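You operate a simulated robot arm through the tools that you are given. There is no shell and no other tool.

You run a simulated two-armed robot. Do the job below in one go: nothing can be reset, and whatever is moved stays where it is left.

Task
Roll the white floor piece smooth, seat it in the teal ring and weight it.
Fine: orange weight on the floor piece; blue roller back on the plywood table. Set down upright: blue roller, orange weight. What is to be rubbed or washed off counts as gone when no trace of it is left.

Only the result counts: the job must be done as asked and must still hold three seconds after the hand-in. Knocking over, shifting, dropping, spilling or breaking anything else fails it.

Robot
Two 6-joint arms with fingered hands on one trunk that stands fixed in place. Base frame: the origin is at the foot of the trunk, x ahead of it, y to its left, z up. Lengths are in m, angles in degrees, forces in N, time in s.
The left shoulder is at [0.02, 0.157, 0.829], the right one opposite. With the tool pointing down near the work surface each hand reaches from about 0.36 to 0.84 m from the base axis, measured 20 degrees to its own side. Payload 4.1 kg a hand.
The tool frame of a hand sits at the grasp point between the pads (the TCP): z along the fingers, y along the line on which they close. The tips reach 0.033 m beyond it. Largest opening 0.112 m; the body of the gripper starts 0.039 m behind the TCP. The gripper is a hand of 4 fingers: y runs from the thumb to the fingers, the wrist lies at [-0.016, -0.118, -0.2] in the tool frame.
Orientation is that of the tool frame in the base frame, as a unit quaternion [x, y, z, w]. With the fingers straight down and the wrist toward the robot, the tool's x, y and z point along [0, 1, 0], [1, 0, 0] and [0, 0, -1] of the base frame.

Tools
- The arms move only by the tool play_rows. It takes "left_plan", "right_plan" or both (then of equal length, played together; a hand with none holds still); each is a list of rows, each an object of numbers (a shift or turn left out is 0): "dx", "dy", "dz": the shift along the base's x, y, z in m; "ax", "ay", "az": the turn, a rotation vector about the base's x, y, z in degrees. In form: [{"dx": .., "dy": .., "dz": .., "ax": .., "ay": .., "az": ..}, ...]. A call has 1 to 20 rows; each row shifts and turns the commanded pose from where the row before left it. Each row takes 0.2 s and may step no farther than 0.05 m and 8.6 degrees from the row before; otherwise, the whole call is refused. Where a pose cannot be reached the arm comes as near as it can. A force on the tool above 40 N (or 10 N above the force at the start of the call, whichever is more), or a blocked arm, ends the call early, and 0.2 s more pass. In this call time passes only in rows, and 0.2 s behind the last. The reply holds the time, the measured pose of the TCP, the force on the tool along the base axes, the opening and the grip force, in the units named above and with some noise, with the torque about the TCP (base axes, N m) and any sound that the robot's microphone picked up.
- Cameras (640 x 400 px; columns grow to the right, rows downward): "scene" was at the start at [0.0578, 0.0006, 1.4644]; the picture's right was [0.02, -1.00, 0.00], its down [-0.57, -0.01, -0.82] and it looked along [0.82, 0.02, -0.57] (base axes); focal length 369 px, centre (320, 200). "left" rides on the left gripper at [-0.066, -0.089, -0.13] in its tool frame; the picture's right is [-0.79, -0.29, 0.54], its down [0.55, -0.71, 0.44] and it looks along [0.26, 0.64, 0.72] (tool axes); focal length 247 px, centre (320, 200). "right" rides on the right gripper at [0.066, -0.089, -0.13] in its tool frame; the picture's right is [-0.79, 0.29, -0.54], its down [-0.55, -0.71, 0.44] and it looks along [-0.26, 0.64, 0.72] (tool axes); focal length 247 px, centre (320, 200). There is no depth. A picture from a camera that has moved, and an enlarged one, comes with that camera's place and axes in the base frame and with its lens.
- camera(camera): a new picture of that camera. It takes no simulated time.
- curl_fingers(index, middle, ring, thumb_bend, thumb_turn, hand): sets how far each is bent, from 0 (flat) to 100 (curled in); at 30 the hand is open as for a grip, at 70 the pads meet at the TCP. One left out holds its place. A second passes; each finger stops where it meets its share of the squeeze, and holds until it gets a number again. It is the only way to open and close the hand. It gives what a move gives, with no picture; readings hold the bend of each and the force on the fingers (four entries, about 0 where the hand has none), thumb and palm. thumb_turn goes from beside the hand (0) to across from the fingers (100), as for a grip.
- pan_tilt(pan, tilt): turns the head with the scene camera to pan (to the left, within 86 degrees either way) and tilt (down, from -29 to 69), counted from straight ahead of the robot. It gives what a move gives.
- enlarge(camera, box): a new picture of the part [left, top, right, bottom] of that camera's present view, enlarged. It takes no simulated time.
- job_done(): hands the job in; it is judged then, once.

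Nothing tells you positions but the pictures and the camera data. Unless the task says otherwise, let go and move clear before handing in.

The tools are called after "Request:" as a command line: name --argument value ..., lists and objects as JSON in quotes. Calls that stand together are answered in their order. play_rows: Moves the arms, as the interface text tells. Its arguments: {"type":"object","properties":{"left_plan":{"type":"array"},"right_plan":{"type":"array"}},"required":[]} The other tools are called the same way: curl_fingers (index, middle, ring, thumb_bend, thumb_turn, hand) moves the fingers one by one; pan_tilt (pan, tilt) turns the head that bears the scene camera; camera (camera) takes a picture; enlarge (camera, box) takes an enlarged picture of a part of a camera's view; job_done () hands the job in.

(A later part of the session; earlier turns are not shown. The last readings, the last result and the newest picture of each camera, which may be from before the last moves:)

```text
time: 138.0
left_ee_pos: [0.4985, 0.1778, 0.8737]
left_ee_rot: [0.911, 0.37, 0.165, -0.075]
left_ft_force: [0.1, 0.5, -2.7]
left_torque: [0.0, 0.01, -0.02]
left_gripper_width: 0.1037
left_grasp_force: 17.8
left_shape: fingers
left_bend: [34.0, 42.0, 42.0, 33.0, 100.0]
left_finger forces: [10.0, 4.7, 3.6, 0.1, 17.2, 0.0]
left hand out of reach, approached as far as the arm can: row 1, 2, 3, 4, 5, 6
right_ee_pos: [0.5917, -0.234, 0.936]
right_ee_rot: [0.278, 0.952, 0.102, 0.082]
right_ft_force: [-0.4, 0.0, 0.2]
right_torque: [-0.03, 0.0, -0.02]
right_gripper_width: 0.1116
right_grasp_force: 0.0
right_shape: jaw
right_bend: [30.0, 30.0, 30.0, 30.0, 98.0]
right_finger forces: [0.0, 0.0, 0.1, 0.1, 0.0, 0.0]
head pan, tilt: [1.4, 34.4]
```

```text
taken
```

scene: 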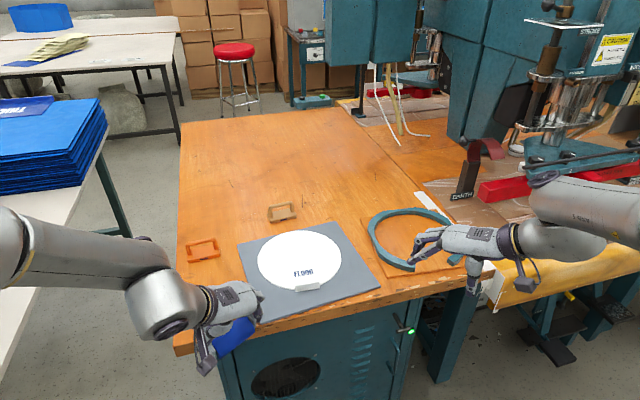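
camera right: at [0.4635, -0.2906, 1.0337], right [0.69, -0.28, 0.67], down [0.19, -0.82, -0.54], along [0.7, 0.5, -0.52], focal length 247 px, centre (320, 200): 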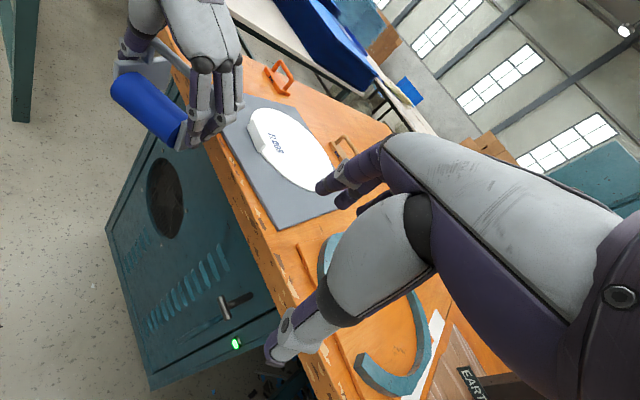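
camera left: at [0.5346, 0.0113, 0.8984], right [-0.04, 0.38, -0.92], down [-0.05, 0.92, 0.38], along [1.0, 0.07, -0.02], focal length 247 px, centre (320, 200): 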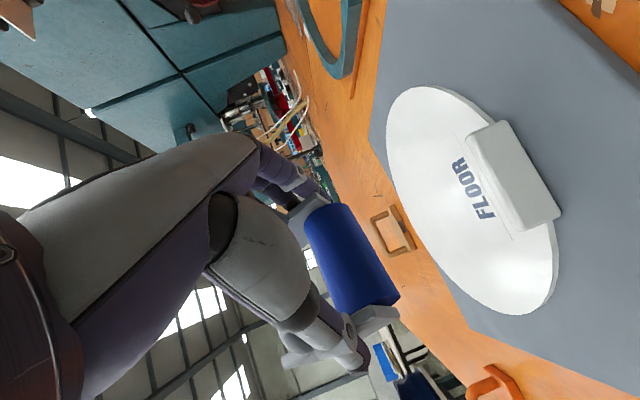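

Same limit. I'll retrace fully: tip the hand again to ~70°, go back out over the disc at height, then undo the yaw there as on the way in.

Request:
play_rows --left_plan '[{"dz": 0.02, "ax": 5.2, "ay": -5.4}, {"dz": 0.03, "ax": 5.2, "ay": -5.4}, {"dz": 0.03, "ax": 5.2, "ay": -5.4}, {"dz": 0.03, "ax": 5.2, "ay": -5.4}, {"dx": 0.02, "dy": -0.01, "ax": 5.2, "ay": -5.4}, {"dx": 0.03, "dy": -0.02, "ax": 5.2, "ay": -5.4}, {"dx": 0.03, "dy": -0.02}]'

Request:
camera --camera "scene"

```text
time: 139.6
left_ee_pos: [0.5764, 0.1248, 0.9835]
left_ee_rot: [0.781, 0.316, 0.497, -0.21]
left_ft_force: [-0.4, -0.2, -3.2]
left_torque: [-0.1, 0.04, -0.04]
left_gripper_width: 0.1034
left_grasp_force: 17.5
left_shape: fingers
left_bend: [34.0, 42.0, 42.0, 34.0, 100.0]
left_finger forces: [9.9, 4.7, 3.5, 0.0, 17.2, 0.0]
right_ee_pos: [0.5919, -0.2328, 0.9354]
right_ee_rot: [0.279, 0.951, 0.101, 0.082]
right_ft_force: [-0.6, -0.1, 0.6]
right_torque: [0.03, -0.04, -0.01]
right_gripper_width: 0.1117
right_grasp_force: 0.2
right_shape: jaw
right_bend: [30.0, 30.0, 30.0, 30.0, 98.0]
right_finger forces: [0.1, 0.0, 0.1, 0.0, 0.0, 0.0]
head pan, tilt: [1.4, 34.4]
```

```text
taken
```

scene: 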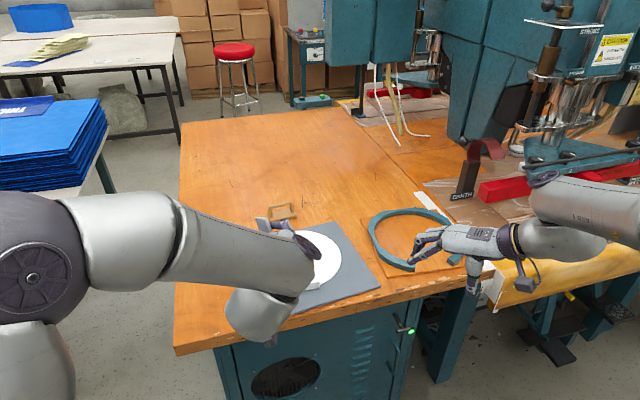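

Reachable. Moving out over the disc at height, as on the way in.

Request:
play_rows --left_plan '[{"dx": 0.035, "dy": -0.009, "dz": 0.005}, {"dx": 0.035, "dy": -0.009, "dz": 0.005}, {"dx": 0.035, "dy": -0.009}, {"dx": 0.035, "dy": -0.009}, {"dx": 0.035, "dy": -0.009}, {"dx": 0.03, "dy": -0.005}]'

Request:
play_rows --left_plan '[{"az": -7}, {"az": -7}, {"az": -7}, {"az": -7}, {"az": -7}]'

Request:
camera --camera "scene"

```text
time: 141.0
left_ee_pos: [0.7773, 0.0781, 0.9867]
left_ee_rot: [0.78, 0.317, 0.497, -0.209]
left_ft_force: [-0.4, -0.1, -1.4]
left_torque: [-0.08, 0.06, -0.02]
left_gripper_width: 0.1034
left_grasp_force: 18.0
left_shape: fingers
left_bend: [34.0, 42.0, 42.0, 34.0, 100.0]
left_finger forces: [9.7, 4.7, 3.5, 0.1, 17.1, 0.0]
left hand out of reach, approached as far as the arm can: row 6
right_ee_pos: [0.5913, -0.2342, 0.9352]
right_ee_rot: [0.278, 0.952, 0.101, 0.082]
right_ft_force: [-0.1, 0.5, 0.8]
right_torque: [-0.03, 0.0, 0.01]
right_gripper_width: 0.1117
right_grasp_force: 0.1
right_shape: jaw
right_bend: [30.0, 30.0, 30.0, 30.0, 98.0]
right_finger forces: [0.0, 0.0, 0.0, 0.0, 0.0, 0.0]
head pan, tilt: [1.4, 34.4]
```

```text
time: 142.2
left_ee_pos: [0.7686, 0.0784, 0.9811]
left_ee_rot: [0.841, 0.065, 0.535, -0.051]
left_ft_force: [-0.2, -0.7, -2.8]
left_torque: [-0.03, 0.08, 0.01]
left_gripper_width: 0.1032
left_grasp_force: 17.3
left_shape: fingers
left_bend: [34.0, 42.0, 42.0, 34.0, 100.0]
left_finger forces: [9.6, 4.7, 3.5, 0.0, 16.9, 0.0]
left hand out of reach, approached as far as the arm can: row 2, 3
right_ee_pos: [0.5913, -0.2341, 0.9357]
right_ee_rot: [0.278, 0.952, 0.102, 0.081]
right_ft_force: [-0.4, 0.8, 0.2]
right_torque: [0.01, 0.0, 0.0]
right_gripper_width: 0.1114
right_grasp_force: 0.0
right_shape: jaw
right_bend: [30.0, 30.0, 30.0, 30.0, 98.0]
right_finger forces: [0.0, 0.1, 0.1, 0.0, 0.1, 0.0]
head pan, tilt: [1.4, 34.4]
```

```text
taken
```

scene: 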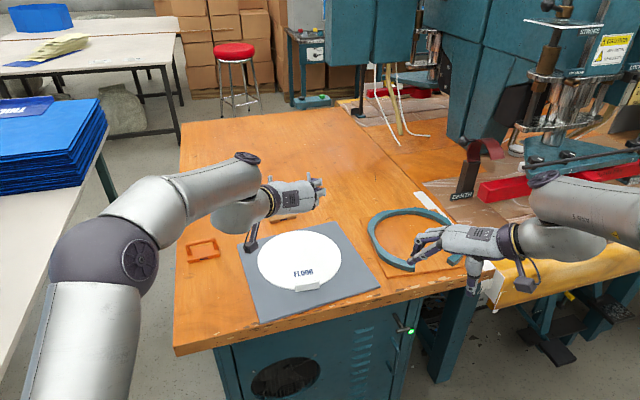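

Back in the original arm branch. Reducing the tilt while moving left toward the free table area.

Request:
play_rows --left_plan '[{"dx": -0.02, "dy": 0.02, "dz": 0.005, "ay": 5}, {"dx": -0.025, "dy": 0.025, "dz": 0.005, "ay": 5}, {"dx": -0.025, "dy": 0.025, "dz": 0.005, "ay": 6}, {"dx": -0.025, "dy": 0.025, "dz": 0.005, "ay": 6}, {"dx": -0.015, "dy": 0.02, "ay": 7}]'

Request:
camera --camera "scene"

```text
time: 143.4
left_ee_pos: [0.6589, 0.1948, 1.0032]
left_ee_rot: [0.948, 0.051, 0.307, -0.066]
left_ft_force: [0.2, -0.1, -2.1]
left_torque: [-0.05, 0.04, -0.04]
left_gripper_width: 0.1029
left_grasp_force: 17.5
left_shape: fingers
left_bend: [34.0, 42.0, 42.0, 34.0, 100.0]
left_finger forces: [9.5, 4.7, 3.5, 0.0, 16.6, 0.0]
right_ee_pos: [0.5915, -0.2342, 0.9353]
right_ee_rot: [0.278, 0.952, 0.102, 0.081]
right_ft_force: [0.0, 0.2, -0.9]
right_torque: [0.0, -0.02, 0.02]
right_gripper_width: 0.1116
right_grasp_force: 0.0
right_shape: jaw
right_bend: [30.0, 30.0, 30.0, 30.0, 98.0]
right_finger forces: [0.0, 0.0, 0.0, 0.0, 0.1, 0.1]
head pan, tilt: [1.4, 34.4]
```

```text
taken
```

scene: 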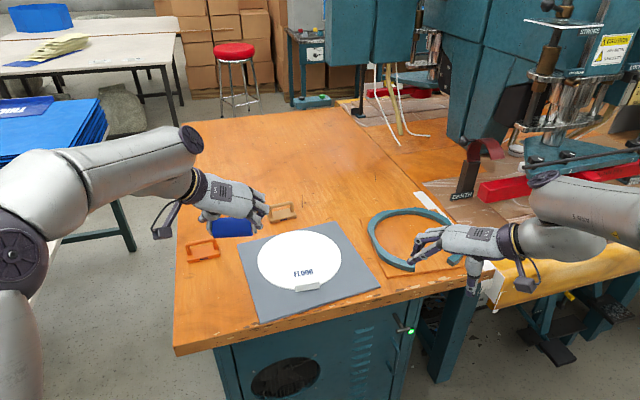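

All reachable now. Untilting to vertical, levelling, and yawing to about −60° while moving above the free table spot.

Request:
play_rows --left_plan '[{"dx": -0.004, "dy": 0.008, "ax": -2.07, "ay": 7.05, "az": 0.7}, {"dx": -0.004, "dy": 0.008, "ax": -2.07, "ay": 7.05, "az": 0.7}, {"dx": -0.004, "dy": 0.008, "ax": -2.07, "ay": 7.05, "az": 0.7}, {"dx": -0.004, "dy": 0.008, "ax": -2.07, "ay": 7.05, "az": 0.7}, {"dx": -0.004, "dy": 0.008, "ax": -2.07, "ay": 7.05, "az": 0.7}, {"dx": -0.004, "dy": 0.008, "az": 7}, {"dx": -0.004, "dy": 0.008, "az": 7}, {"dx": -0.004, "dy": 0.008, "az": 7}]'

Request:
enlarge --camera "scene" --box '[150, 150, 310, 300]'

Request:
camera --camera "left"

Request:
enlarge --camera "right" --box '[180, 0, 360, 120]'

```text
time: 145.2
left_ee_pos: [0.6162, 0.2569, 0.9977]
left_ee_rot: [0.964, 0.265, -0.001, -0.004]
left_ft_force: [0.4, 0.8, -2.5]
left_torque: [-0.03, -0.02, 0.01]
left_gripper_width: 0.103
left_grasp_force: 17.3
left_shape: fingers
left_bend: [34.0, 42.0, 42.0, 34.0, 100.0]
left_finger forces: [9.1, 4.8, 3.8, 0.0, 16.6, 0.0]
left hand out of reach, approached as far as the arm can: row 5
right_ee_pos: [0.5927, -0.2339, 0.9353]
right_ee_rot: [0.278, 0.952, 0.102, 0.081]
right_ft_force: [0.6, 0.5, -0.3]
right_torque: [0.02, 0.0, 0.0]
right_gripper_width: 0.1116
right_grasp_force: 0.1
right_shape: jaw
right_bend: [30.0, 30.0, 30.0, 30.0, 98.0]
right_finger forces: [0.0, 0.1, 0.0, 0.0, 0.0, 0.0]
head pan, tilt: [1.4, 34.4]
```

```text
2.67 times, centred on (230, 225) of scene
camera zoom: at [0.0581, 0.0005, 1.4643], right [0.02, -1.0, 0.0], down [-0.57, -0.01, -0.82], along [0.82, 0.02, -0.57], focal length 983 px, centre (560, 133)
```

zoom: 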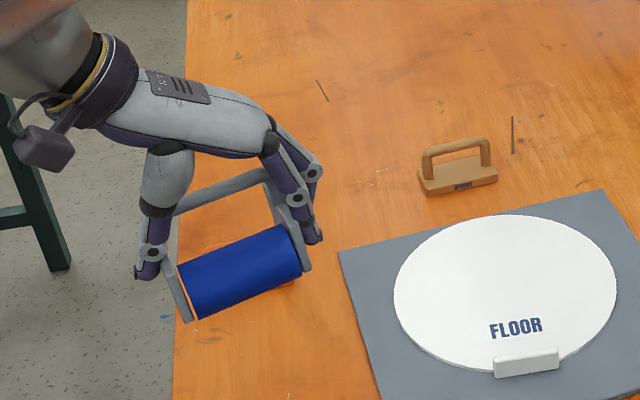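

```text
taken
camera left: at [0.5139, 0.2993, 1.1267], right [-0.83, -0.16, -0.53], down [0.11, 0.9, -0.43], along [0.55, -0.42, -0.73], focal length 247 px, centre (320, 200)
```

left: 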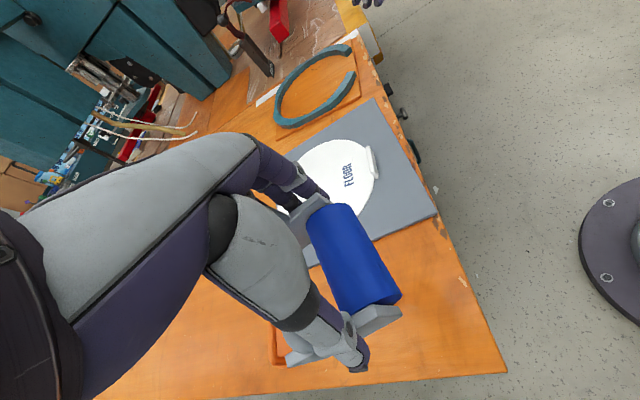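

```text
3.33 times, centred on (270, 60) of right
camera zoom: at [0.4637, -0.2907, 1.0337], right [0.69, -0.28, 0.67], down [0.19, -0.82, -0.54], along [0.7, 0.5, -0.52], focal length 823 px, centre (487, 667)
```

zoom: 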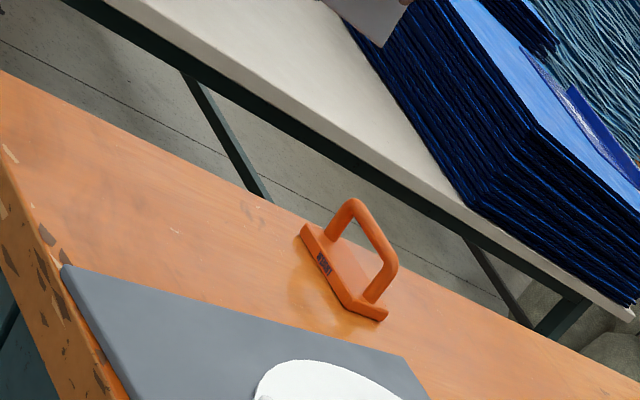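

The roller looks close to upright in the vertical hand. Let me zoom to check its pitch before setting down.

Request:
enlarge --camera "left" --box '[260, 170, 440, 390]'

Request:
enlarge --camera "scene" --box '[180, 190, 280, 280]'

```text
1.82 times, centred on (350, 280) of left
camera zoom: at [0.5139, 0.2993, 1.1267], right [-0.83, -0.16, -0.53], down [0.11, 0.9, -0.43], along [0.55, -0.42, -0.73], focal length 449 px, centre (266, 54)
```

zoom: 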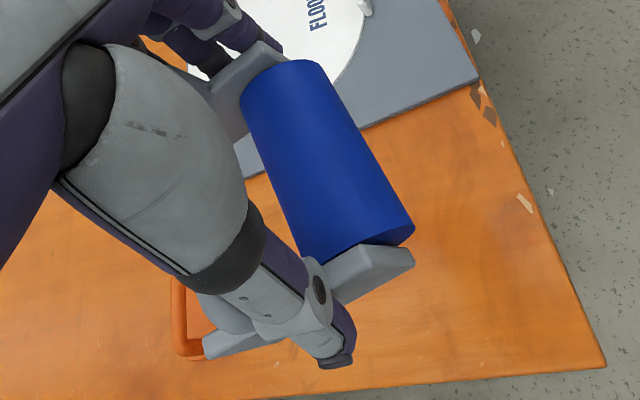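

```text
4.44 times, centred on (230, 235) of scene
camera zoom: at [0.0581, 0.0005, 1.4643], right [0.02, -1.0, 0.0], down [-0.57, -0.01, -0.82], along [0.82, 0.02, -0.57], focal length 1638 px, centre (720, 44)
```

zoom: 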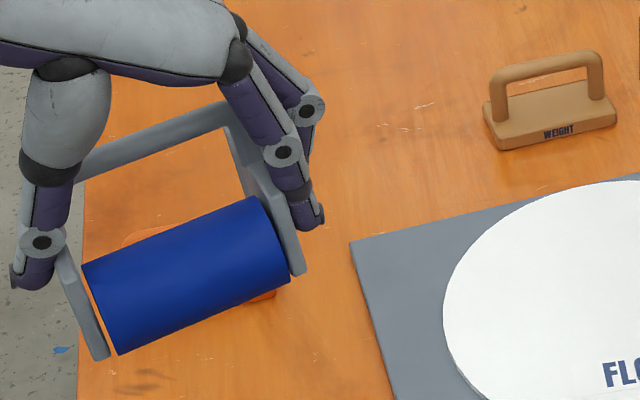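

Pitch is close to upright (slightly rear-low). I'll shift 2 cm away from the near edge and lower it to the table, stopping at first contact.

Request:
play_rows --left_plan '[{"dx": 0.01, "dz": -0.03}, {"dx": 0.01, "dz": -0.03}, {"dz": -0.03}, {"dz": -0.03}, {"dz": -0.015}]'

Request:
enlarge --camera "scene" --box '[160, 200, 300, 320]'

Request:
play_rows --left_plan '[{"dz": -0.004}, {"dz": -0.004}, {"dz": -0.003}]'

```text
time: 146.4
left_ee_pos: [0.6349, 0.2583, 0.8616]
left_ee_rot: [0.964, 0.265, -0.002, -0.003]
left_ft_force: [0.1, -0.5, -2.1]
left_torque: [0.01, -0.01, 0.0]
left_gripper_width: 0.1028
left_grasp_force: 16.8
left_shape: fingers
left_bend: [35.0, 42.0, 42.0, 34.0, 100.0]
left_finger forces: [8.9, 4.7, 3.9, 0.0, 16.5, 0.0]
right_ee_pos: [0.5931, -0.2333, 0.9353]
right_ee_rot: [0.278, 0.952, 0.102, 0.081]
right_ft_force: [0.3, 0.6, 0.6]
right_torque: [-0.06, -0.04, 0.02]
right_gripper_width: 0.1115
right_grasp_force: 0.1
right_shape: jaw
right_bend: [30.0, 30.0, 30.0, 30.0, 98.0]
right_finger forces: [0.1, 0.0, 0.0, 0.0, 0.0, 0.0]
head pan, tilt: [1.4, 34.4]
```

```text
3.33 times, centred on (230, 260) of scene
camera zoom: at [0.0578, 0.0005, 1.4644], right [0.02, -1.0, 0.0], down [-0.57, -0.01, -0.82], along [0.82, 0.02, -0.57], focal length 1229 px, centre (620, 0)
```

zoom: 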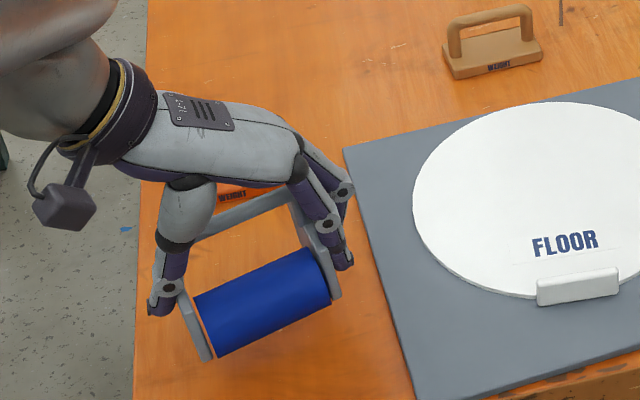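

```text
time: 147.2
left_ee_pos: [0.6361, 0.2568, 0.8508]
left_ee_rot: [0.964, 0.264, -0.002, -0.004]
left_ft_force: [0.7, -0.6, -2.0]
left_torque: [-0.01, 0.0, -0.02]
left_gripper_width: 0.103
left_grasp_force: 16.6
left_shape: fingers
left_bend: [35.0, 42.0, 42.0, 34.0, 100.0]
left_finger forces: [8.8, 4.7, 4.0, 0.0, 16.4, 0.0]
right_ee_pos: [0.592, -0.2339, 0.9351]
right_ee_rot: [0.279, 0.951, 0.101, 0.082]
right_ft_force: [0.6, 0.2, -0.1]
right_torque: [-0.04, 0.0, -0.04]
right_gripper_width: 0.1119
right_grasp_force: 0.1
right_shape: jaw
right_bend: [30.0, 30.0, 30.0, 30.0, 98.0]
right_finger forces: [0.0, 0.0, 0.1, 0.1, 0.0, 0.0]
head pan, tilt: [1.4, 34.4]
```

Request:
play_rows --left_plan '[{"dz": -0.003}, {"dz": -0.003}, {"dz": -0.003}]'

Request:
play_rows --left_plan '[{"dz": -0.002}, {"dz": -0.002}]'

```text
time: 148.0
left_ee_pos: [0.6356, 0.2568, 0.8424]
left_ee_rot: [0.964, 0.265, -0.002, -0.004]
left_ft_force: [-0.2, 0.6, -2.2]
left_torque: [0.01, -0.02, 0.0]
left_gripper_width: 0.1029
left_grasp_force: 16.8
left_shape: fingers
left_bend: [35.0, 42.0, 42.0, 34.0, 100.0]
left_finger forces: [9.0, 4.8, 3.9, 0.0, 16.4, 0.0]
right_ee_pos: [0.5919, -0.2342, 0.9343]
right_ee_rot: [0.278, 0.952, 0.101, 0.081]
right_ft_force: [-0.7, 0.1, 0.5]
right_torque: [-0.03, 0.0, -0.01]
right_gripper_width: 0.1114
right_grasp_force: 0.1
right_shape: jaw
right_bend: [30.0, 30.0, 30.0, 30.0, 98.0]
right_finger forces: [0.0, 0.0, 0.0, 0.0, 0.0, 0.0]
head pan, tilt: [1.4, 34.4]
```

```text
time: 148.6
left_ee_pos: [0.6366, 0.2583, 0.8399]
left_ee_rot: [0.964, 0.265, -0.001, -0.003]
left_ft_force: [0.7, -0.3, 5.3]
left_torque: [0.3, 0.15, 0.02]
left_gripper_width: 0.1033
left_grasp_force: 18.1
left_shape: fingers
left_bend: [34.0, 42.0, 42.0, 33.0, 100.0]
left_finger forces: [9.3, 4.4, 3.7, 0.0, 18.8, 0.1]
right_ee_pos: [0.5921, -0.2347, 0.936]
right_ee_rot: [0.278, 0.952, 0.102, 0.081]
right_ft_force: [-0.5, 0.4, -0.1]
right_torque: [0.02, 0.01, -0.01]
right_gripper_width: 0.1117
right_grasp_force: 0.0
right_shape: jaw
right_bend: [30.0, 30.0, 30.0, 30.0, 98.0]
right_finger forces: [0.1, 0.1, 0.0, 0.0, 0.0, 0.0]
head pan, tilt: [1.4, 34.4]
```

First contact on the left plate at z = 0.840 (standing height was 0.837). Lowering 2 mm more to settle, then opening gently.

Request:
play_rows --left_plan '[{"dz": -0.0015}, {"dz": -0.001}]'

Request:
curl_fingers --hand "left" --index 31 --middle 34 --ring 34 --thumb_bend 31

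Request:
enlarge --camera "scene" --box '[160, 200, 300, 320]'

Request:
enlarge --camera "left" --box '[260, 130, 460, 390]'

```text
time: 149.2
left_ee_pos: [0.6364, 0.2558, 0.8377]
left_ee_rot: [0.964, 0.265, 0.0, -0.003]
left_ft_force: [0.7, -2.3, 22.5]
left_torque: [0.9, 0.44, 0.1]
left_gripper_width: 0.104
left_grasp_force: 20.1
left_shape: fingers
left_bend: [34.0, 42.0, 42.0, 33.0, 100.0]
left_finger forces: [10.4, 4.6, 3.9, 0.0, 22.3, 0.0]
right_ee_pos: [0.5917, -0.2336, 0.9355]
right_ee_rot: [0.279, 0.952, 0.101, 0.082]
right_ft_force: [0.0, -0.6, 0.7]
right_torque: [0.0, 0.01, 0.03]
right_gripper_width: 0.1119
right_grasp_force: 0.1
right_shape: jaw
right_bend: [30.0, 30.0, 30.0, 30.0, 98.0]
right_finger forces: [0.0, 0.0, 0.0, 0.0, 0.0, 0.0]
head pan, tilt: [1.4, 34.4]
```

```text
time: 150.2
left_ee_pos: [0.6353, 0.2569, 0.8355]
left_ee_rot: [0.965, 0.264, -0.002, -0.005]
left_ft_force: [-0.8, 1.2, -0.8]
left_torque: [0.0, 0.01, 0.0]
left_gripper_width: 0.1128
left_grasp_force: 0.4
left_shape: fingers
left_bend: [31.0, 34.0, 34.0, 30.0, 98.0]
left_finger forces: [0.3, 0.0, 0.1, 0.1, 1.1, 0.0]
right_ee_pos: [0.5919, -0.2337, 0.9346]
right_ee_rot: [0.277, 0.952, 0.101, 0.081]
right_ft_force: [0.0, 0.3, -0.4]
right_torque: [0.02, 0.0, -0.01]
right_gripper_width: 0.1118
right_grasp_force: 0.0
right_shape: jaw
right_bend: [30.0, 30.0, 30.0, 30.0, 98.0]
right_finger forces: [0.0, 0.0, 0.0, 0.1, 0.0, 0.0]
head pan, tilt: [1.4, 34.4]
```

```text
3.33 times, centred on (230, 260) of scene
camera zoom: at [0.0578, 0.0006, 1.4644], right [0.02, -1.0, 0.0], down [-0.57, -0.01, -0.82], along [0.82, 0.02, -0.57], focal length 1229 px, centre (620, 0)
```

zoom: 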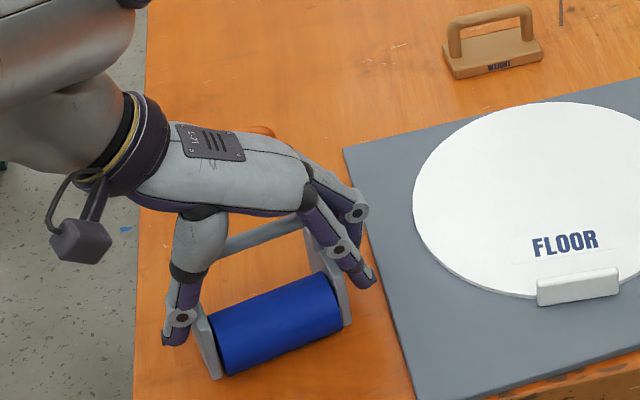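

```text
1.54 times, centred on (360, 260) of left
camera zoom: at [0.5335, 0.299, 0.9656], right [-0.83, -0.16, -0.53], down [0.11, 0.9, -0.43], along [0.55, -0.42, -0.73], focal length 380 px, centre (258, 108)
```

zoom: 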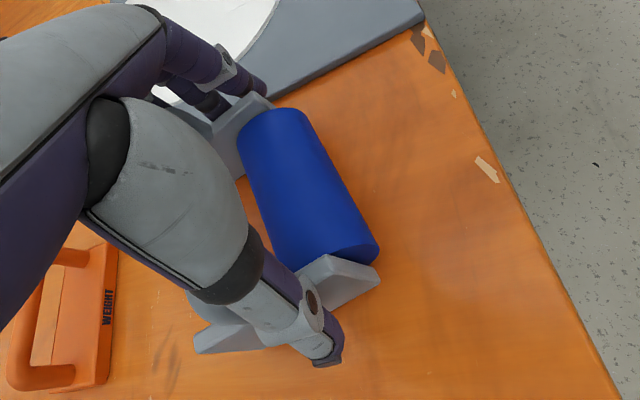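

The roller stands upright on the table. Opening a little wider and lifting straight up.

Request:
curl_fingers --hand "left" --index 25 --middle 25 --ring 25 --thumb_bend 25

Request:
play_rows --left_plan '[{"dz": 0.015}, {"dz": 0.02}, {"dz": 0.03}, {"dz": 0.03}, {"dz": 0.03}]'

Request:
camera --camera "scene"

Request:
camera --camera "left"

```text
time: 151.2
left_ee_pos: [0.6353, 0.2561, 0.8356]
left_ee_rot: [0.964, 0.264, -0.002, -0.004]
left_ft_force: [-0.5, -0.1, -0.1]
left_torque: [-0.02, 0.01, -0.03]
left_gripper_width: 0.1254
left_grasp_force: 0.1
left_shape: fingers
left_bend: [25.0, 25.0, 25.0, 25.0, 97.0]
left_finger forces: [0.0, 0.0, 0.0, 0.0, 0.0, 0.0]
right_ee_pos: [0.5928, -0.2344, 0.9354]
right_ee_rot: [0.278, 0.952, 0.101, 0.082]
right_ft_force: [0.5, -0.8, -0.8]
right_torque: [0.05, -0.03, 0.0]
right_gripper_width: 0.1117
right_grasp_force: 0.1
right_shape: jaw
right_bend: [30.0, 30.0, 30.0, 30.0, 98.0]
right_finger forces: [0.0, 0.0, 0.0, 0.1, 0.0, 0.0]
head pan, tilt: [1.4, 34.4]
```

```text
time: 152.4
left_ee_pos: [0.6366, 0.2563, 0.9604]
left_ee_rot: [0.964, 0.265, -0.003, -0.005]
left_ft_force: [-0.1, 0.0, 0.0]
left_torque: [-0.03, -0.01, -0.02]
left_gripper_width: 0.1253
left_grasp_force: 0.1
left_shape: fingers
left_bend: [25.0, 25.0, 25.0, 25.0, 97.0]
left_finger forces: [0.1, 0.0, 0.0, 0.0, 0.0, 0.0]
right_ee_pos: [0.5924, -0.2334, 0.9347]
right_ee_rot: [0.279, 0.952, 0.101, 0.081]
right_ft_force: [0.4, 0.1, 0.3]
right_torque: [-0.02, 0.0, -0.03]
right_gripper_width: 0.1115
right_grasp_force: 0.1
right_shape: jaw
right_bend: [30.0, 30.0, 30.0, 30.0, 98.0]
right_finger forces: [0.0, 0.0, 0.0, 0.1, 0.0, 0.1]
head pan, tilt: [1.4, 34.4]
```

```text
taken
```

scene: 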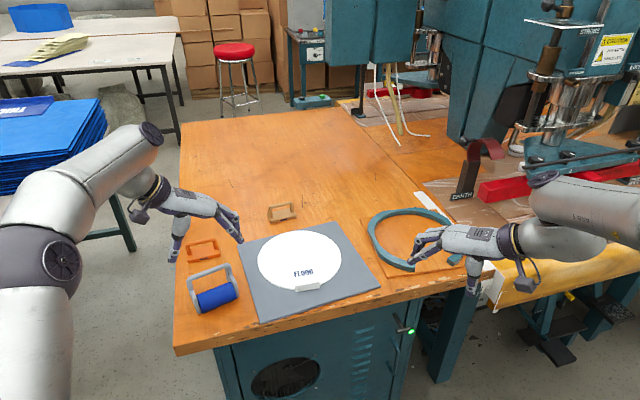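

```text
taken
camera left: at [0.5349, 0.2992, 1.0897], right [-0.83, -0.16, -0.53], down [0.11, 0.9, -0.43], along [0.55, -0.42, -0.73], focal length 247 px, centre (320, 200)
```

left: 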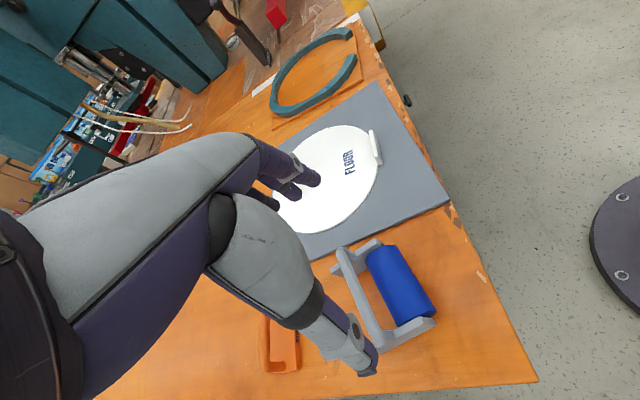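

The roller is back upright on the table and the disc is spotless. Now I'll park the left hand up and back, and measure the disc, tab and ring precisely for the transfer with the right hand.

Request:
play_rows --left_plan '[{"dx": -0.03, "dy": 0.03, "dz": 0.03}, {"dx": -0.03, "dy": 0.03, "dz": 0.03}, {"dx": -0.03, "dy": 0.03, "dz": 0.03}]' --right_plan '[{"dx": -0.03, "dy": -0.03, "dz": 0.03}, {"dx": -0.03, "dy": -0.03, "dz": 0.03}, {"dx": -0.03, "dy": -0.02, "dz": 0.03}]'

Request:
enlarge --camera "scene" --box '[235, 210, 385, 310]'

Request:
enlarge --camera "scene" --box '[350, 195, 500, 290]'

Request:
camera --camera "right"

```text
refused: row 1 steps farther than a row can; nothing moved
```

```text
4.00 times, centred on (310, 260) of scene
camera zoom: at [0.058, 0.0006, 1.4643], right [0.02, -1.0, 0.0], down [-0.57, -0.01, -0.82], along [0.82, 0.02, -0.57], focal length 1474 px, centre (360, -40)
```

zoom: 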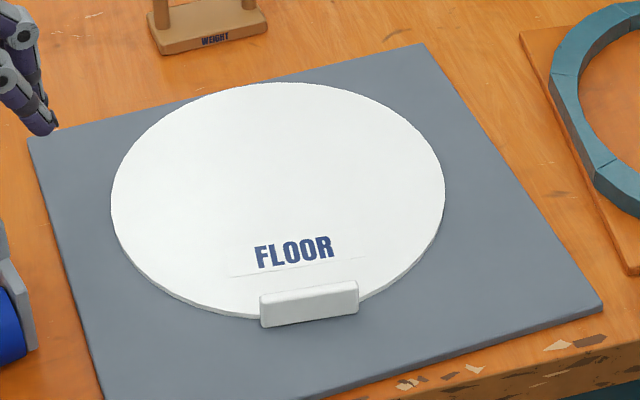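

```text
4.21 times, centred on (425, 242) of scene
camera zoom: at [0.058, 0.0006, 1.4643], right [0.02, -1.0, 0.0], down [-0.57, -0.01, -0.82], along [0.82, 0.02, -0.57], focal length 1552 px, centre (-122, 21)
```

zoom: 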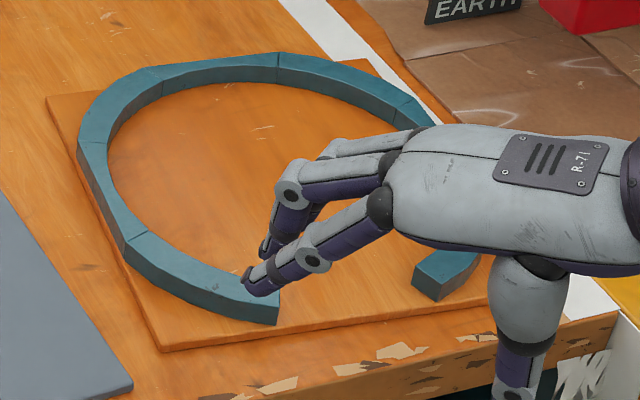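

```text
taken
camera right: at [0.4636, -0.2906, 1.0337], right [0.69, -0.28, 0.67], down [0.19, -0.82, -0.54], along [0.7, 0.5, -0.52], focal length 247 px, centre (320, 200)
```

right: 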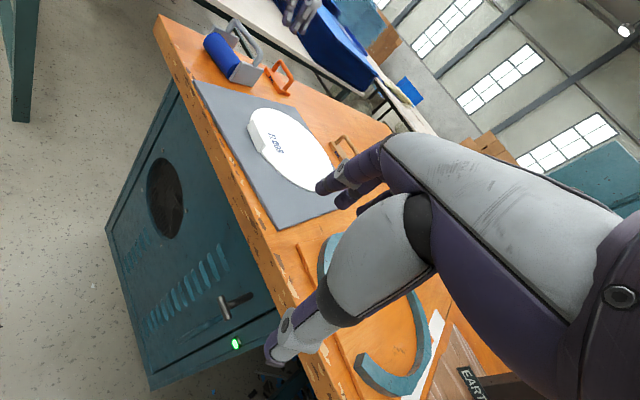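

The disc is smooth; its centre is ≈ (0.777, 0.073), the tab ≈ (0.675, 0.046) with yaw ≈ 13°, matching the ring gap's ≈ 12°. Parking the left hand first (smaller steps).

Request:
play_rows --left_plan '[{"dx": -0.02, "dy": 0.025, "dz": 0.025}, {"dx": -0.02, "dy": 0.025, "dz": 0.025}, {"dx": -0.02, "dy": 0.025, "dz": 0.025}, {"dx": -0.02, "dy": 0.02, "dz": 0.02}]' --right_plan '[{"dz": 0.02}, {"dz": 0.02}, {"ax": -4.3, "ay": 6.15}, {"ax": -4.3, "ay": 6.15}]'

Request:
play_rows --right_plan '[{"dx": -0.01, "az": -7.4}, {"az": -7.4}, {"dx": 0.0, "az": -7.4}, {"az": -7.4}, {"az": -7.4}, {"az": -7.4}]'

Request:
camera --camera "right"

Request:
enlarge --camera "scene" --box '[350, 195, 500, 290]'

```text
time: 153.4
left_ee_pos: [0.5572, 0.3518, 1.0587]
left_ee_rot: [0.964, 0.265, -0.002, -0.004]
left_ft_force: [0.4, -0.1, -0.3]
left_torque: [0.0, -0.03, 0.01]
left_gripper_width: 0.1255
left_grasp_force: 0.1
left_shape: fingers
left_bend: [25.0, 25.0, 25.0, 25.0, 97.0]
left_finger forces: [0.0, 0.0, 0.0, 0.0, 0.1, 0.0]
right_ee_pos: [0.5919, -0.2342, 0.9754]
right_ee_rot: [0.281, 0.96, 0.0, -0.001]
right_ft_force: [0.2, 0.3, -0.5]
right_torque: [0.02, 0.02, -0.03]
right_gripper_width: 0.1116
right_grasp_force: 0.0
right_shape: jaw
right_bend: [30.0, 30.0, 30.0, 30.0, 98.0]
right_finger forces: [0.1, 0.0, 0.1, 0.1, 0.1, 0.0]
head pan, tilt: [1.4, 34.4]
```

```text
time: 154.8
left_ee_pos: [0.5572, 0.353, 1.0587]
left_ee_rot: [0.964, 0.265, -0.002, -0.003]
left_ft_force: [-1.1, -0.2, 1.0]
left_torque: [0.0, -0.01, -0.01]
left_gripper_width: 0.1257
left_grasp_force: 0.0
left_shape: fingers
left_bend: [25.0, 25.0, 25.0, 25.0, 97.0]
left_finger forces: [0.0, 0.0, 0.1, 0.1, 0.0, 0.1]
right_ee_pos: [0.5818, -0.2324, 0.9754]
right_ee_rot: [0.622, 0.783, 0.0, 0.0]
right_ft_force: [0.7, -0.9, -0.1]
right_torque: [0.01, 0.04, 0.02]
right_gripper_width: 0.1117
right_grasp_force: 0.0
right_shape: jaw
right_bend: [30.0, 30.0, 30.0, 30.0, 98.0]
right_finger forces: [0.0, 0.0, 0.1, 0.1, 0.0, 0.0]
head pan, tilt: [1.4, 34.4]
```

```text
taken
camera right: at [0.4798, -0.1891, 1.1059], right [0.46, -0.71, 0.54], down [-0.57, -0.7, -0.44], along [0.68, -0.11, -0.72], focal length 247 px, centre (320, 200)
```

right: 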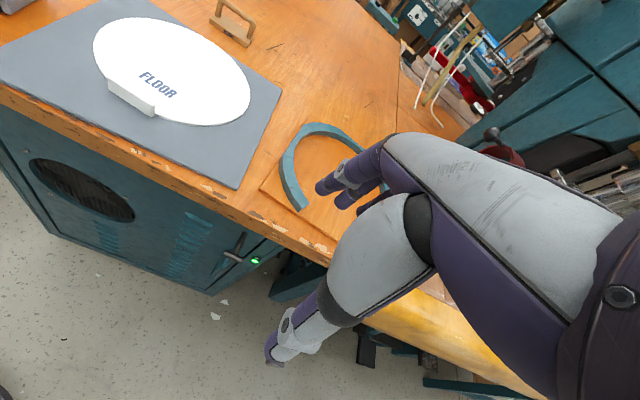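

```text
4.21 times, centred on (425, 242) of scene
camera zoom: at [0.0579, 0.0006, 1.4644], right [0.02, -1.0, 0.0], down [-0.57, -0.01, -0.82], along [0.82, 0.02, -0.57], focal length 1552 px, centre (-122, 21)
```

zoom: 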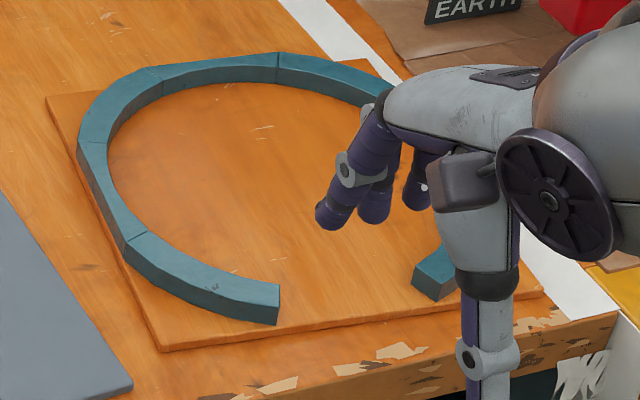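

The right hand is vertical at yaw 13°. Using the left camera for a second viewpoint on the ring and the tab.

Request:
camera --camera "left"

Request:
enlarge --camera "left" --box '[240, 20, 400, 200]'

```text
taken
camera left: at [0.4556, 0.3941, 1.1887], right [-0.83, -0.16, -0.53], down [0.11, 0.9, -0.43], along [0.55, -0.42, -0.73], focal length 247 px, centre (320, 200)
```

left: 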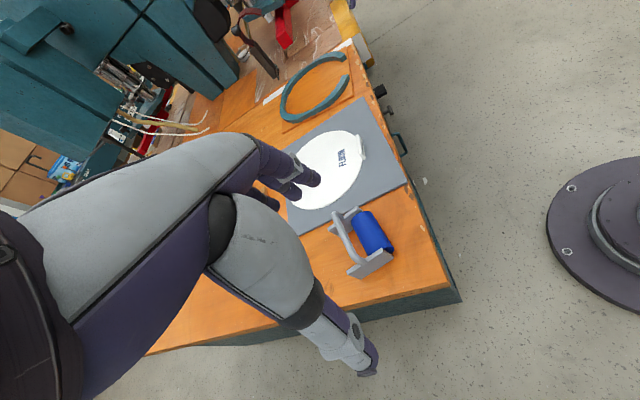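

```text
2.22 times, centred on (320, 110) of left
camera zoom: at [0.4556, 0.3941, 1.1887], right [-0.83, -0.16, -0.53], down [0.11, 0.9, -0.43], along [0.55, -0.42, -0.73], focal length 549 px, centre (320, 400)
```

zoom: 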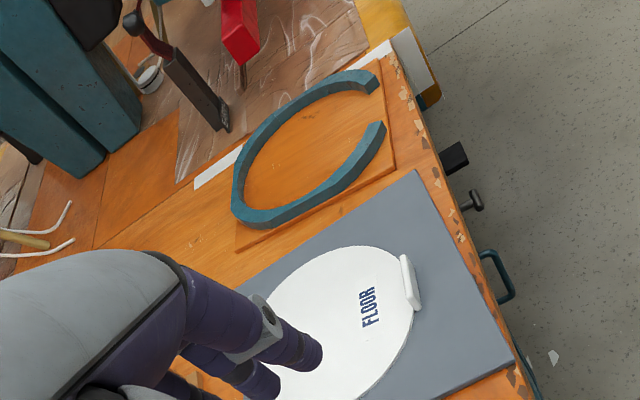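

Ring centre ≈ (0.859, −0.245), inner radius ≈ 0.113, so it's a close fit for the 0.111 disc. Moving the right hand above the tab with a moderately closed hand.

Request:
play_rows --right_plan '[{"dx": 0.0133, "dy": 0.04, "dz": 0.0}, {"dx": 0.0133, "dy": 0.04, "dz": 0.0}, {"dx": 0.0133, "dy": 0.04, "dz": -0.005}, {"dx": 0.0133, "dy": 0.04, "dz": -0.01}, {"dx": 0.0133, "dy": 0.04, "dz": -0.01}, {"dx": 0.0133, "dy": 0.04, "dz": -0.01}, {"dx": 0.0133, "dy": 0.039, "dz": -0.01}]'

Request:
curl_fingers --hand "right" --index 50 --middle 50 --ring 50 --thumb_bend 50 --thumb_turn 100

Request:
enlarge --camera "scene" --box '[240, 190, 400, 320]'

Request:
camera --camera "right"

Request:
enlarge --camera "left" --box '[280, 100, 440, 240]'

```text
time: 156.4
left_ee_pos: [0.5582, 0.3522, 1.0596]
left_ee_rot: [0.964, 0.264, -0.002, -0.004]
left_ft_force: [0.0, -0.8, -0.2]
left_torque: [0.04, -0.02, -0.02]
left_gripper_width: 0.1255
left_grasp_force: 0.0
left_shape: fingers
left_bend: [25.0, 25.0, 25.0, 25.0, 97.0]
left_finger forces: [0.1, 0.1, 0.0, 0.0, 0.0, 0.0]
right_ee_pos: [0.6749, 0.045, 0.9304]
right_ee_rot: [0.623, 0.782, 0.0, 0.0]
right_ft_force: [-0.1, -0.2, 0.0]
right_torque: [0.04, -0.01, 0.01]
right_gripper_width: 0.1119
right_grasp_force: 0.1
right_shape: jaw
right_bend: [30.0, 30.0, 30.0, 30.0, 98.0]
right_finger forces: [0.0, 0.1, 0.1, 0.0, 0.1, 0.0]
head pan, tilt: [1.4, 34.4]
```

```text
time: 157.4
left_ee_pos: [0.5578, 0.3522, 1.0592]
left_ee_rot: [0.964, 0.264, -0.002, -0.004]
left_ft_force: [-0.3, -0.2, -0.1]
left_torque: [-0.02, -0.02, -0.01]
left_gripper_width: 0.1256
left_grasp_force: 0.1
left_shape: fingers
left_bend: [25.0, 25.0, 25.0, 25.0, 97.0]
left_finger forces: [0.1, 0.1, 0.0, 0.0, 0.0, 0.0]
right_ee_pos: [0.6747, 0.0466, 0.9295]
right_ee_rot: [0.622, 0.783, 0.0, 0.0]
right_ft_force: [0.7, 0.3, 0.2]
right_torque: [0.02, -0.01, 0.04]
right_gripper_width: 0.058
right_grasp_force: 0.2
right_shape: fingers
right_bend: [50.0, 50.0, 50.0, 50.0, 100.0]
right_finger forces: [0.0, 0.0, 0.0, 0.0, 0.0, 0.0]
head pan, tilt: [1.4, 34.4]
```

```text
3.08 times, centred on (320, 255) of scene
camera zoom: at [0.0578, 0.0006, 1.4644], right [0.02, -1.0, 0.0], down [-0.57, -0.01, -0.82], along [0.82, 0.02, -0.57], focal length 1134 px, centre (320, 31)
```

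zoom: 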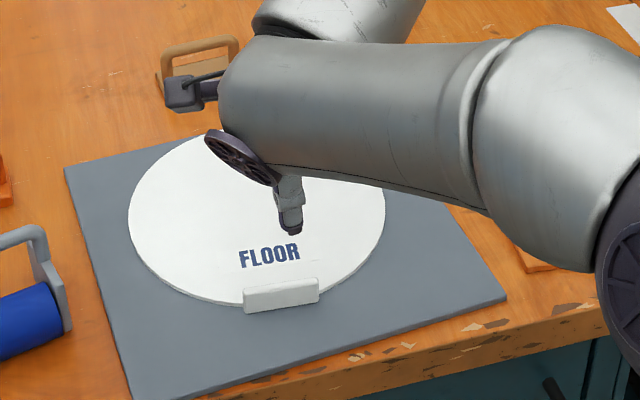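

```text
taken
camera right: at [0.5728, 0.0894, 1.0612], right [0.46, -0.71, 0.54], down [-0.57, -0.7, -0.43], along [0.68, -0.11, -0.72], focal length 247 px, centre (320, 200)
```

right: 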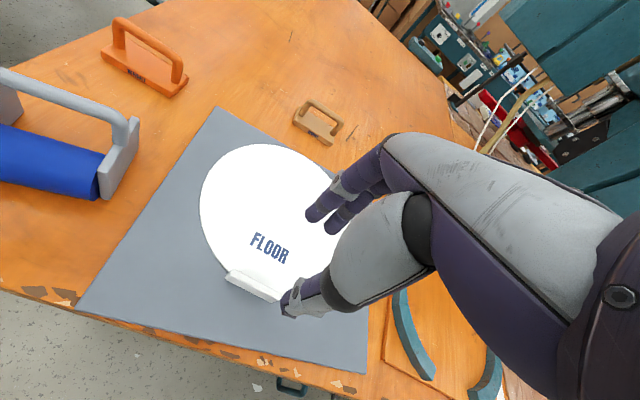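

```text
2.86 times, centred on (360, 170) of left
camera zoom: at [0.4556, 0.3941, 1.1887], right [-0.83, -0.16, -0.53], down [0.11, 0.9, -0.43], along [0.55, -0.42, -0.73], focal length 706 px, centre (206, 286)
```

zoom: 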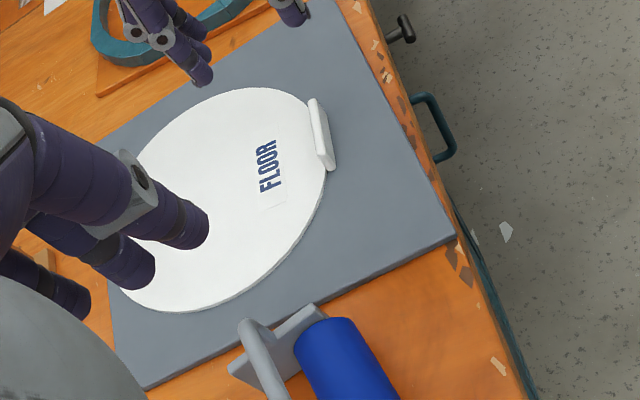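

Request:
enlarge --camera "right" --box '[200, 220, 340, 330]'

Request:
enlarge --camera "scene" --box '[280, 220, 350, 300]'

```text
3.64 times, centred on (270, 275) of right
camera zoom: at [0.5728, 0.0894, 1.0612], right [0.46, -0.71, 0.54], down [-0.57, -0.7, -0.43], along [0.68, -0.11, -0.72], focal length 898 px, centre (502, -73)
```

zoom: 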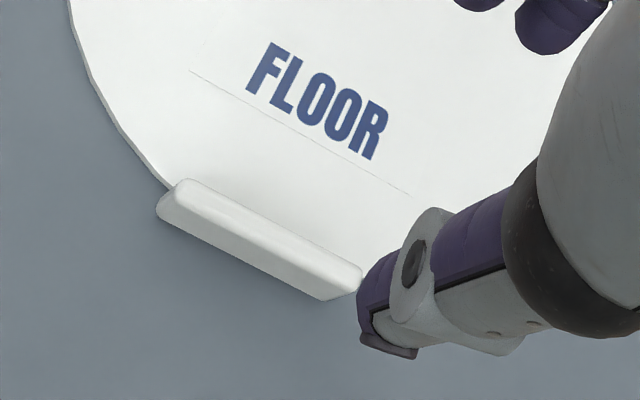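

```text
5.00 times, centred on (315, 260) of scene
camera zoom: at [0.0578, 0.0006, 1.4644], right [0.02, -1.0, 0.0], down [-0.57, -0.01, -0.82], along [0.82, 0.02, -0.57], focal length 1843 px, centre (345, -100)
```

zoom: 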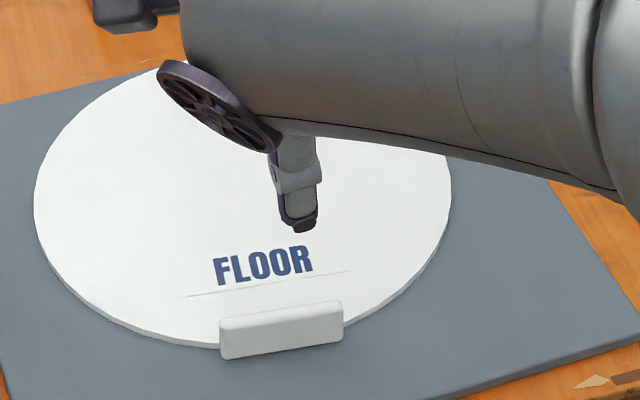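

Triangulation says the disc top is at z ≈ 0.790 and the tab stands up to ≈ 0.813 with its centre near (0.662, 0.047). Adjusting the hand by −1.2 cm in x and descending partway.

Request:
play_rows --right_plan '[{"dx": -0.0125, "dy": 0.0005}, {"dz": -0.03}, {"dz": -0.03}, {"dz": -0.02}]'

Request:
enlarge --camera "right" --box '[180, 170, 400, 340]'

Request:
enlarge --camera "scene" --box '[260, 220, 360, 310]'

Request:
enlarge --camera "left" --box '[300, 100, 420, 210]'

```text
time: 158.4
left_ee_pos: [0.5587, 0.3515, 1.0589]
left_ee_rot: [0.964, 0.265, -0.002, -0.004]
left_ft_force: [0.0, -0.5, 0.1]
left_torque: [0.0, -0.01, 0.02]
left_gripper_width: 0.1258
left_grasp_force: 0.2
left_shape: fingers
left_bend: [25.0, 25.0, 25.0, 25.0, 97.0]
left_finger forces: [0.0, 0.0, 0.0, 0.0, 0.0, 0.0]
right_ee_pos: [0.6631, 0.0443, 0.8507]
right_ee_rot: [0.622, 0.783, 0.0, 0.0]
right_ft_force: [-0.1, 0.4, 0.1]
right_torque: [0.02, 0.01, 0.01]
right_gripper_width: 0.058
right_grasp_force: 0.1
right_shape: fingers
right_bend: [50.0, 50.0, 50.0, 50.0, 100.0]
right_finger forces: [0.0, 0.1, 0.0, 0.0, 0.1, 0.0]
head pan, tilt: [1.4, 34.4]
```

```text
2.35 times, centred on (290, 255) of right
camera zoom: at [0.5614, 0.0889, 0.981], right [0.46, -0.71, 0.54], down [-0.57, -0.7, -0.44], along [0.68, -0.11, -0.72], focal length 581 px, centre (391, 71)
```

zoom: 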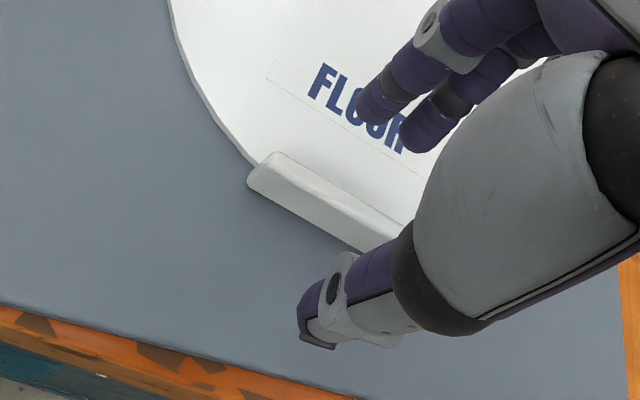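

```text
4.44 times, centred on (310, 265) of scene
camera zoom: at [0.0577, 0.0006, 1.4644], right [0.02, -1.0, 0.0], down [-0.57, -0.01, -0.82], along [0.82, 0.02, -0.57], focal length 1638 px, centre (364, -89)
```

zoom: 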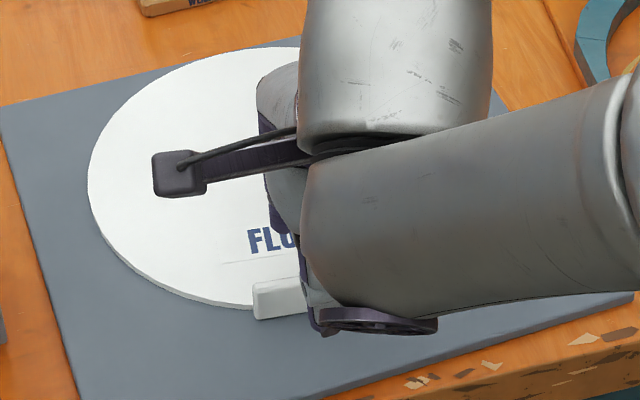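

```text
3.64 times, centred on (360, 155) of left
camera zoom: at [0.4554, 0.3941, 1.1888], right [-0.83, -0.16, -0.54], down [0.11, 0.9, -0.43], along [0.55, -0.42, -0.73], focal length 898 px, centre (174, 364)
```

zoom: 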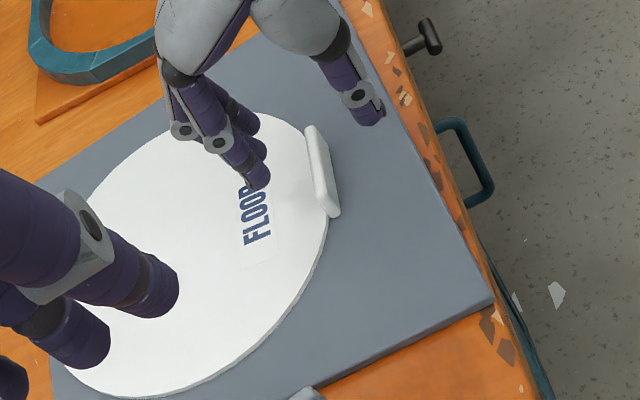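

The three fingers sit about 14 mm off the TCP toward −x of the tool, so I'll shift the hand 12 mm along the tab for centring, then descend to just above the disc surface.

Request:
play_rows --right_plan '[{"dx": -0.0027, "dy": 0.0117}, {"dz": -0.012}, {"dz": -0.006}, {"dz": -0.004}]'

Request:
enlarge --camera "left" --box '[300, 100, 420, 210]'

Request:
enlarge --camera "right" --box '[180, 170, 400, 340]'

```text
time: 159.4
left_ee_pos: [0.5583, 0.3518, 1.0594]
left_ee_rot: [0.964, 0.265, -0.003, -0.005]
left_ft_force: [-0.7, -0.4, 0.3]
left_torque: [0.0, -0.01, 0.0]
left_gripper_width: 0.1259
left_grasp_force: 0.0
left_shape: fingers
left_bend: [25.0, 25.0, 25.0, 25.0, 97.0]
left_finger forces: [0.1, 0.0, 0.0, 0.0, 0.0, 0.0]
right_ee_pos: [0.6593, 0.0571, 0.8269]
right_ee_rot: [0.622, 0.783, 0.0, 0.0]
right_ft_force: [-0.5, 0.1, -0.8]
right_torque: [0.03, -0.01, 0.01]
right_gripper_width: 0.0577
right_grasp_force: 0.1
right_shape: fingers
right_bend: [50.0, 50.0, 50.0, 50.0, 100.0]
right_finger forces: [0.0, 0.0, 0.0, 0.0, 0.1, 0.0]
head pan, tilt: [1.4, 34.4]
```

```text
3.64 times, centred on (360, 155) of left
camera zoom: at [0.4555, 0.3941, 1.1887], right [-0.83, -0.16, -0.53], down [0.11, 0.9, -0.43], along [0.55, -0.42, -0.73], focal length 898 px, centre (174, 364)
```

zoom: 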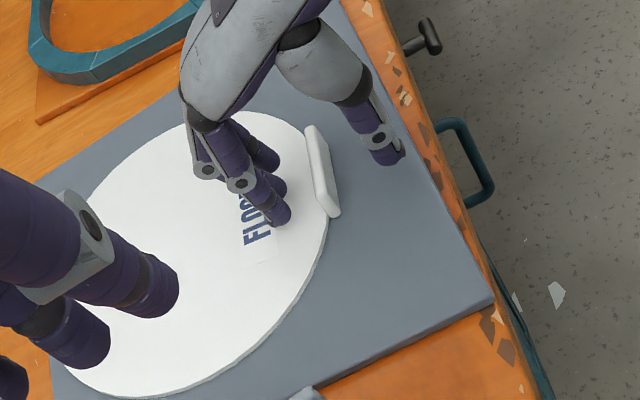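

```text
2.35 times, centred on (290, 255) of right
camera zoom: at [0.5577, 0.1016, 0.9583], right [0.46, -0.71, 0.54], down [-0.57, -0.7, -0.43], along [0.68, -0.11, -0.72], focal length 581 px, centre (391, 71)
```

zoom: 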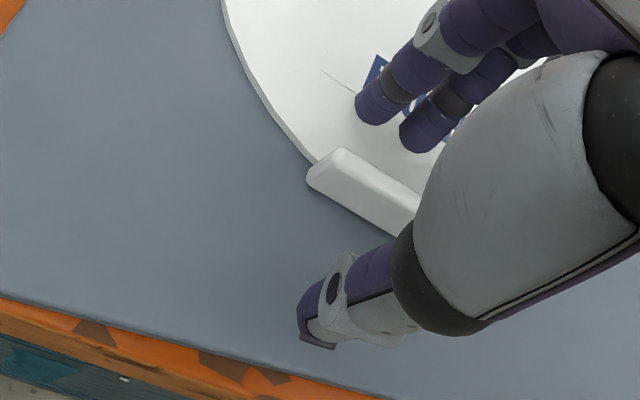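

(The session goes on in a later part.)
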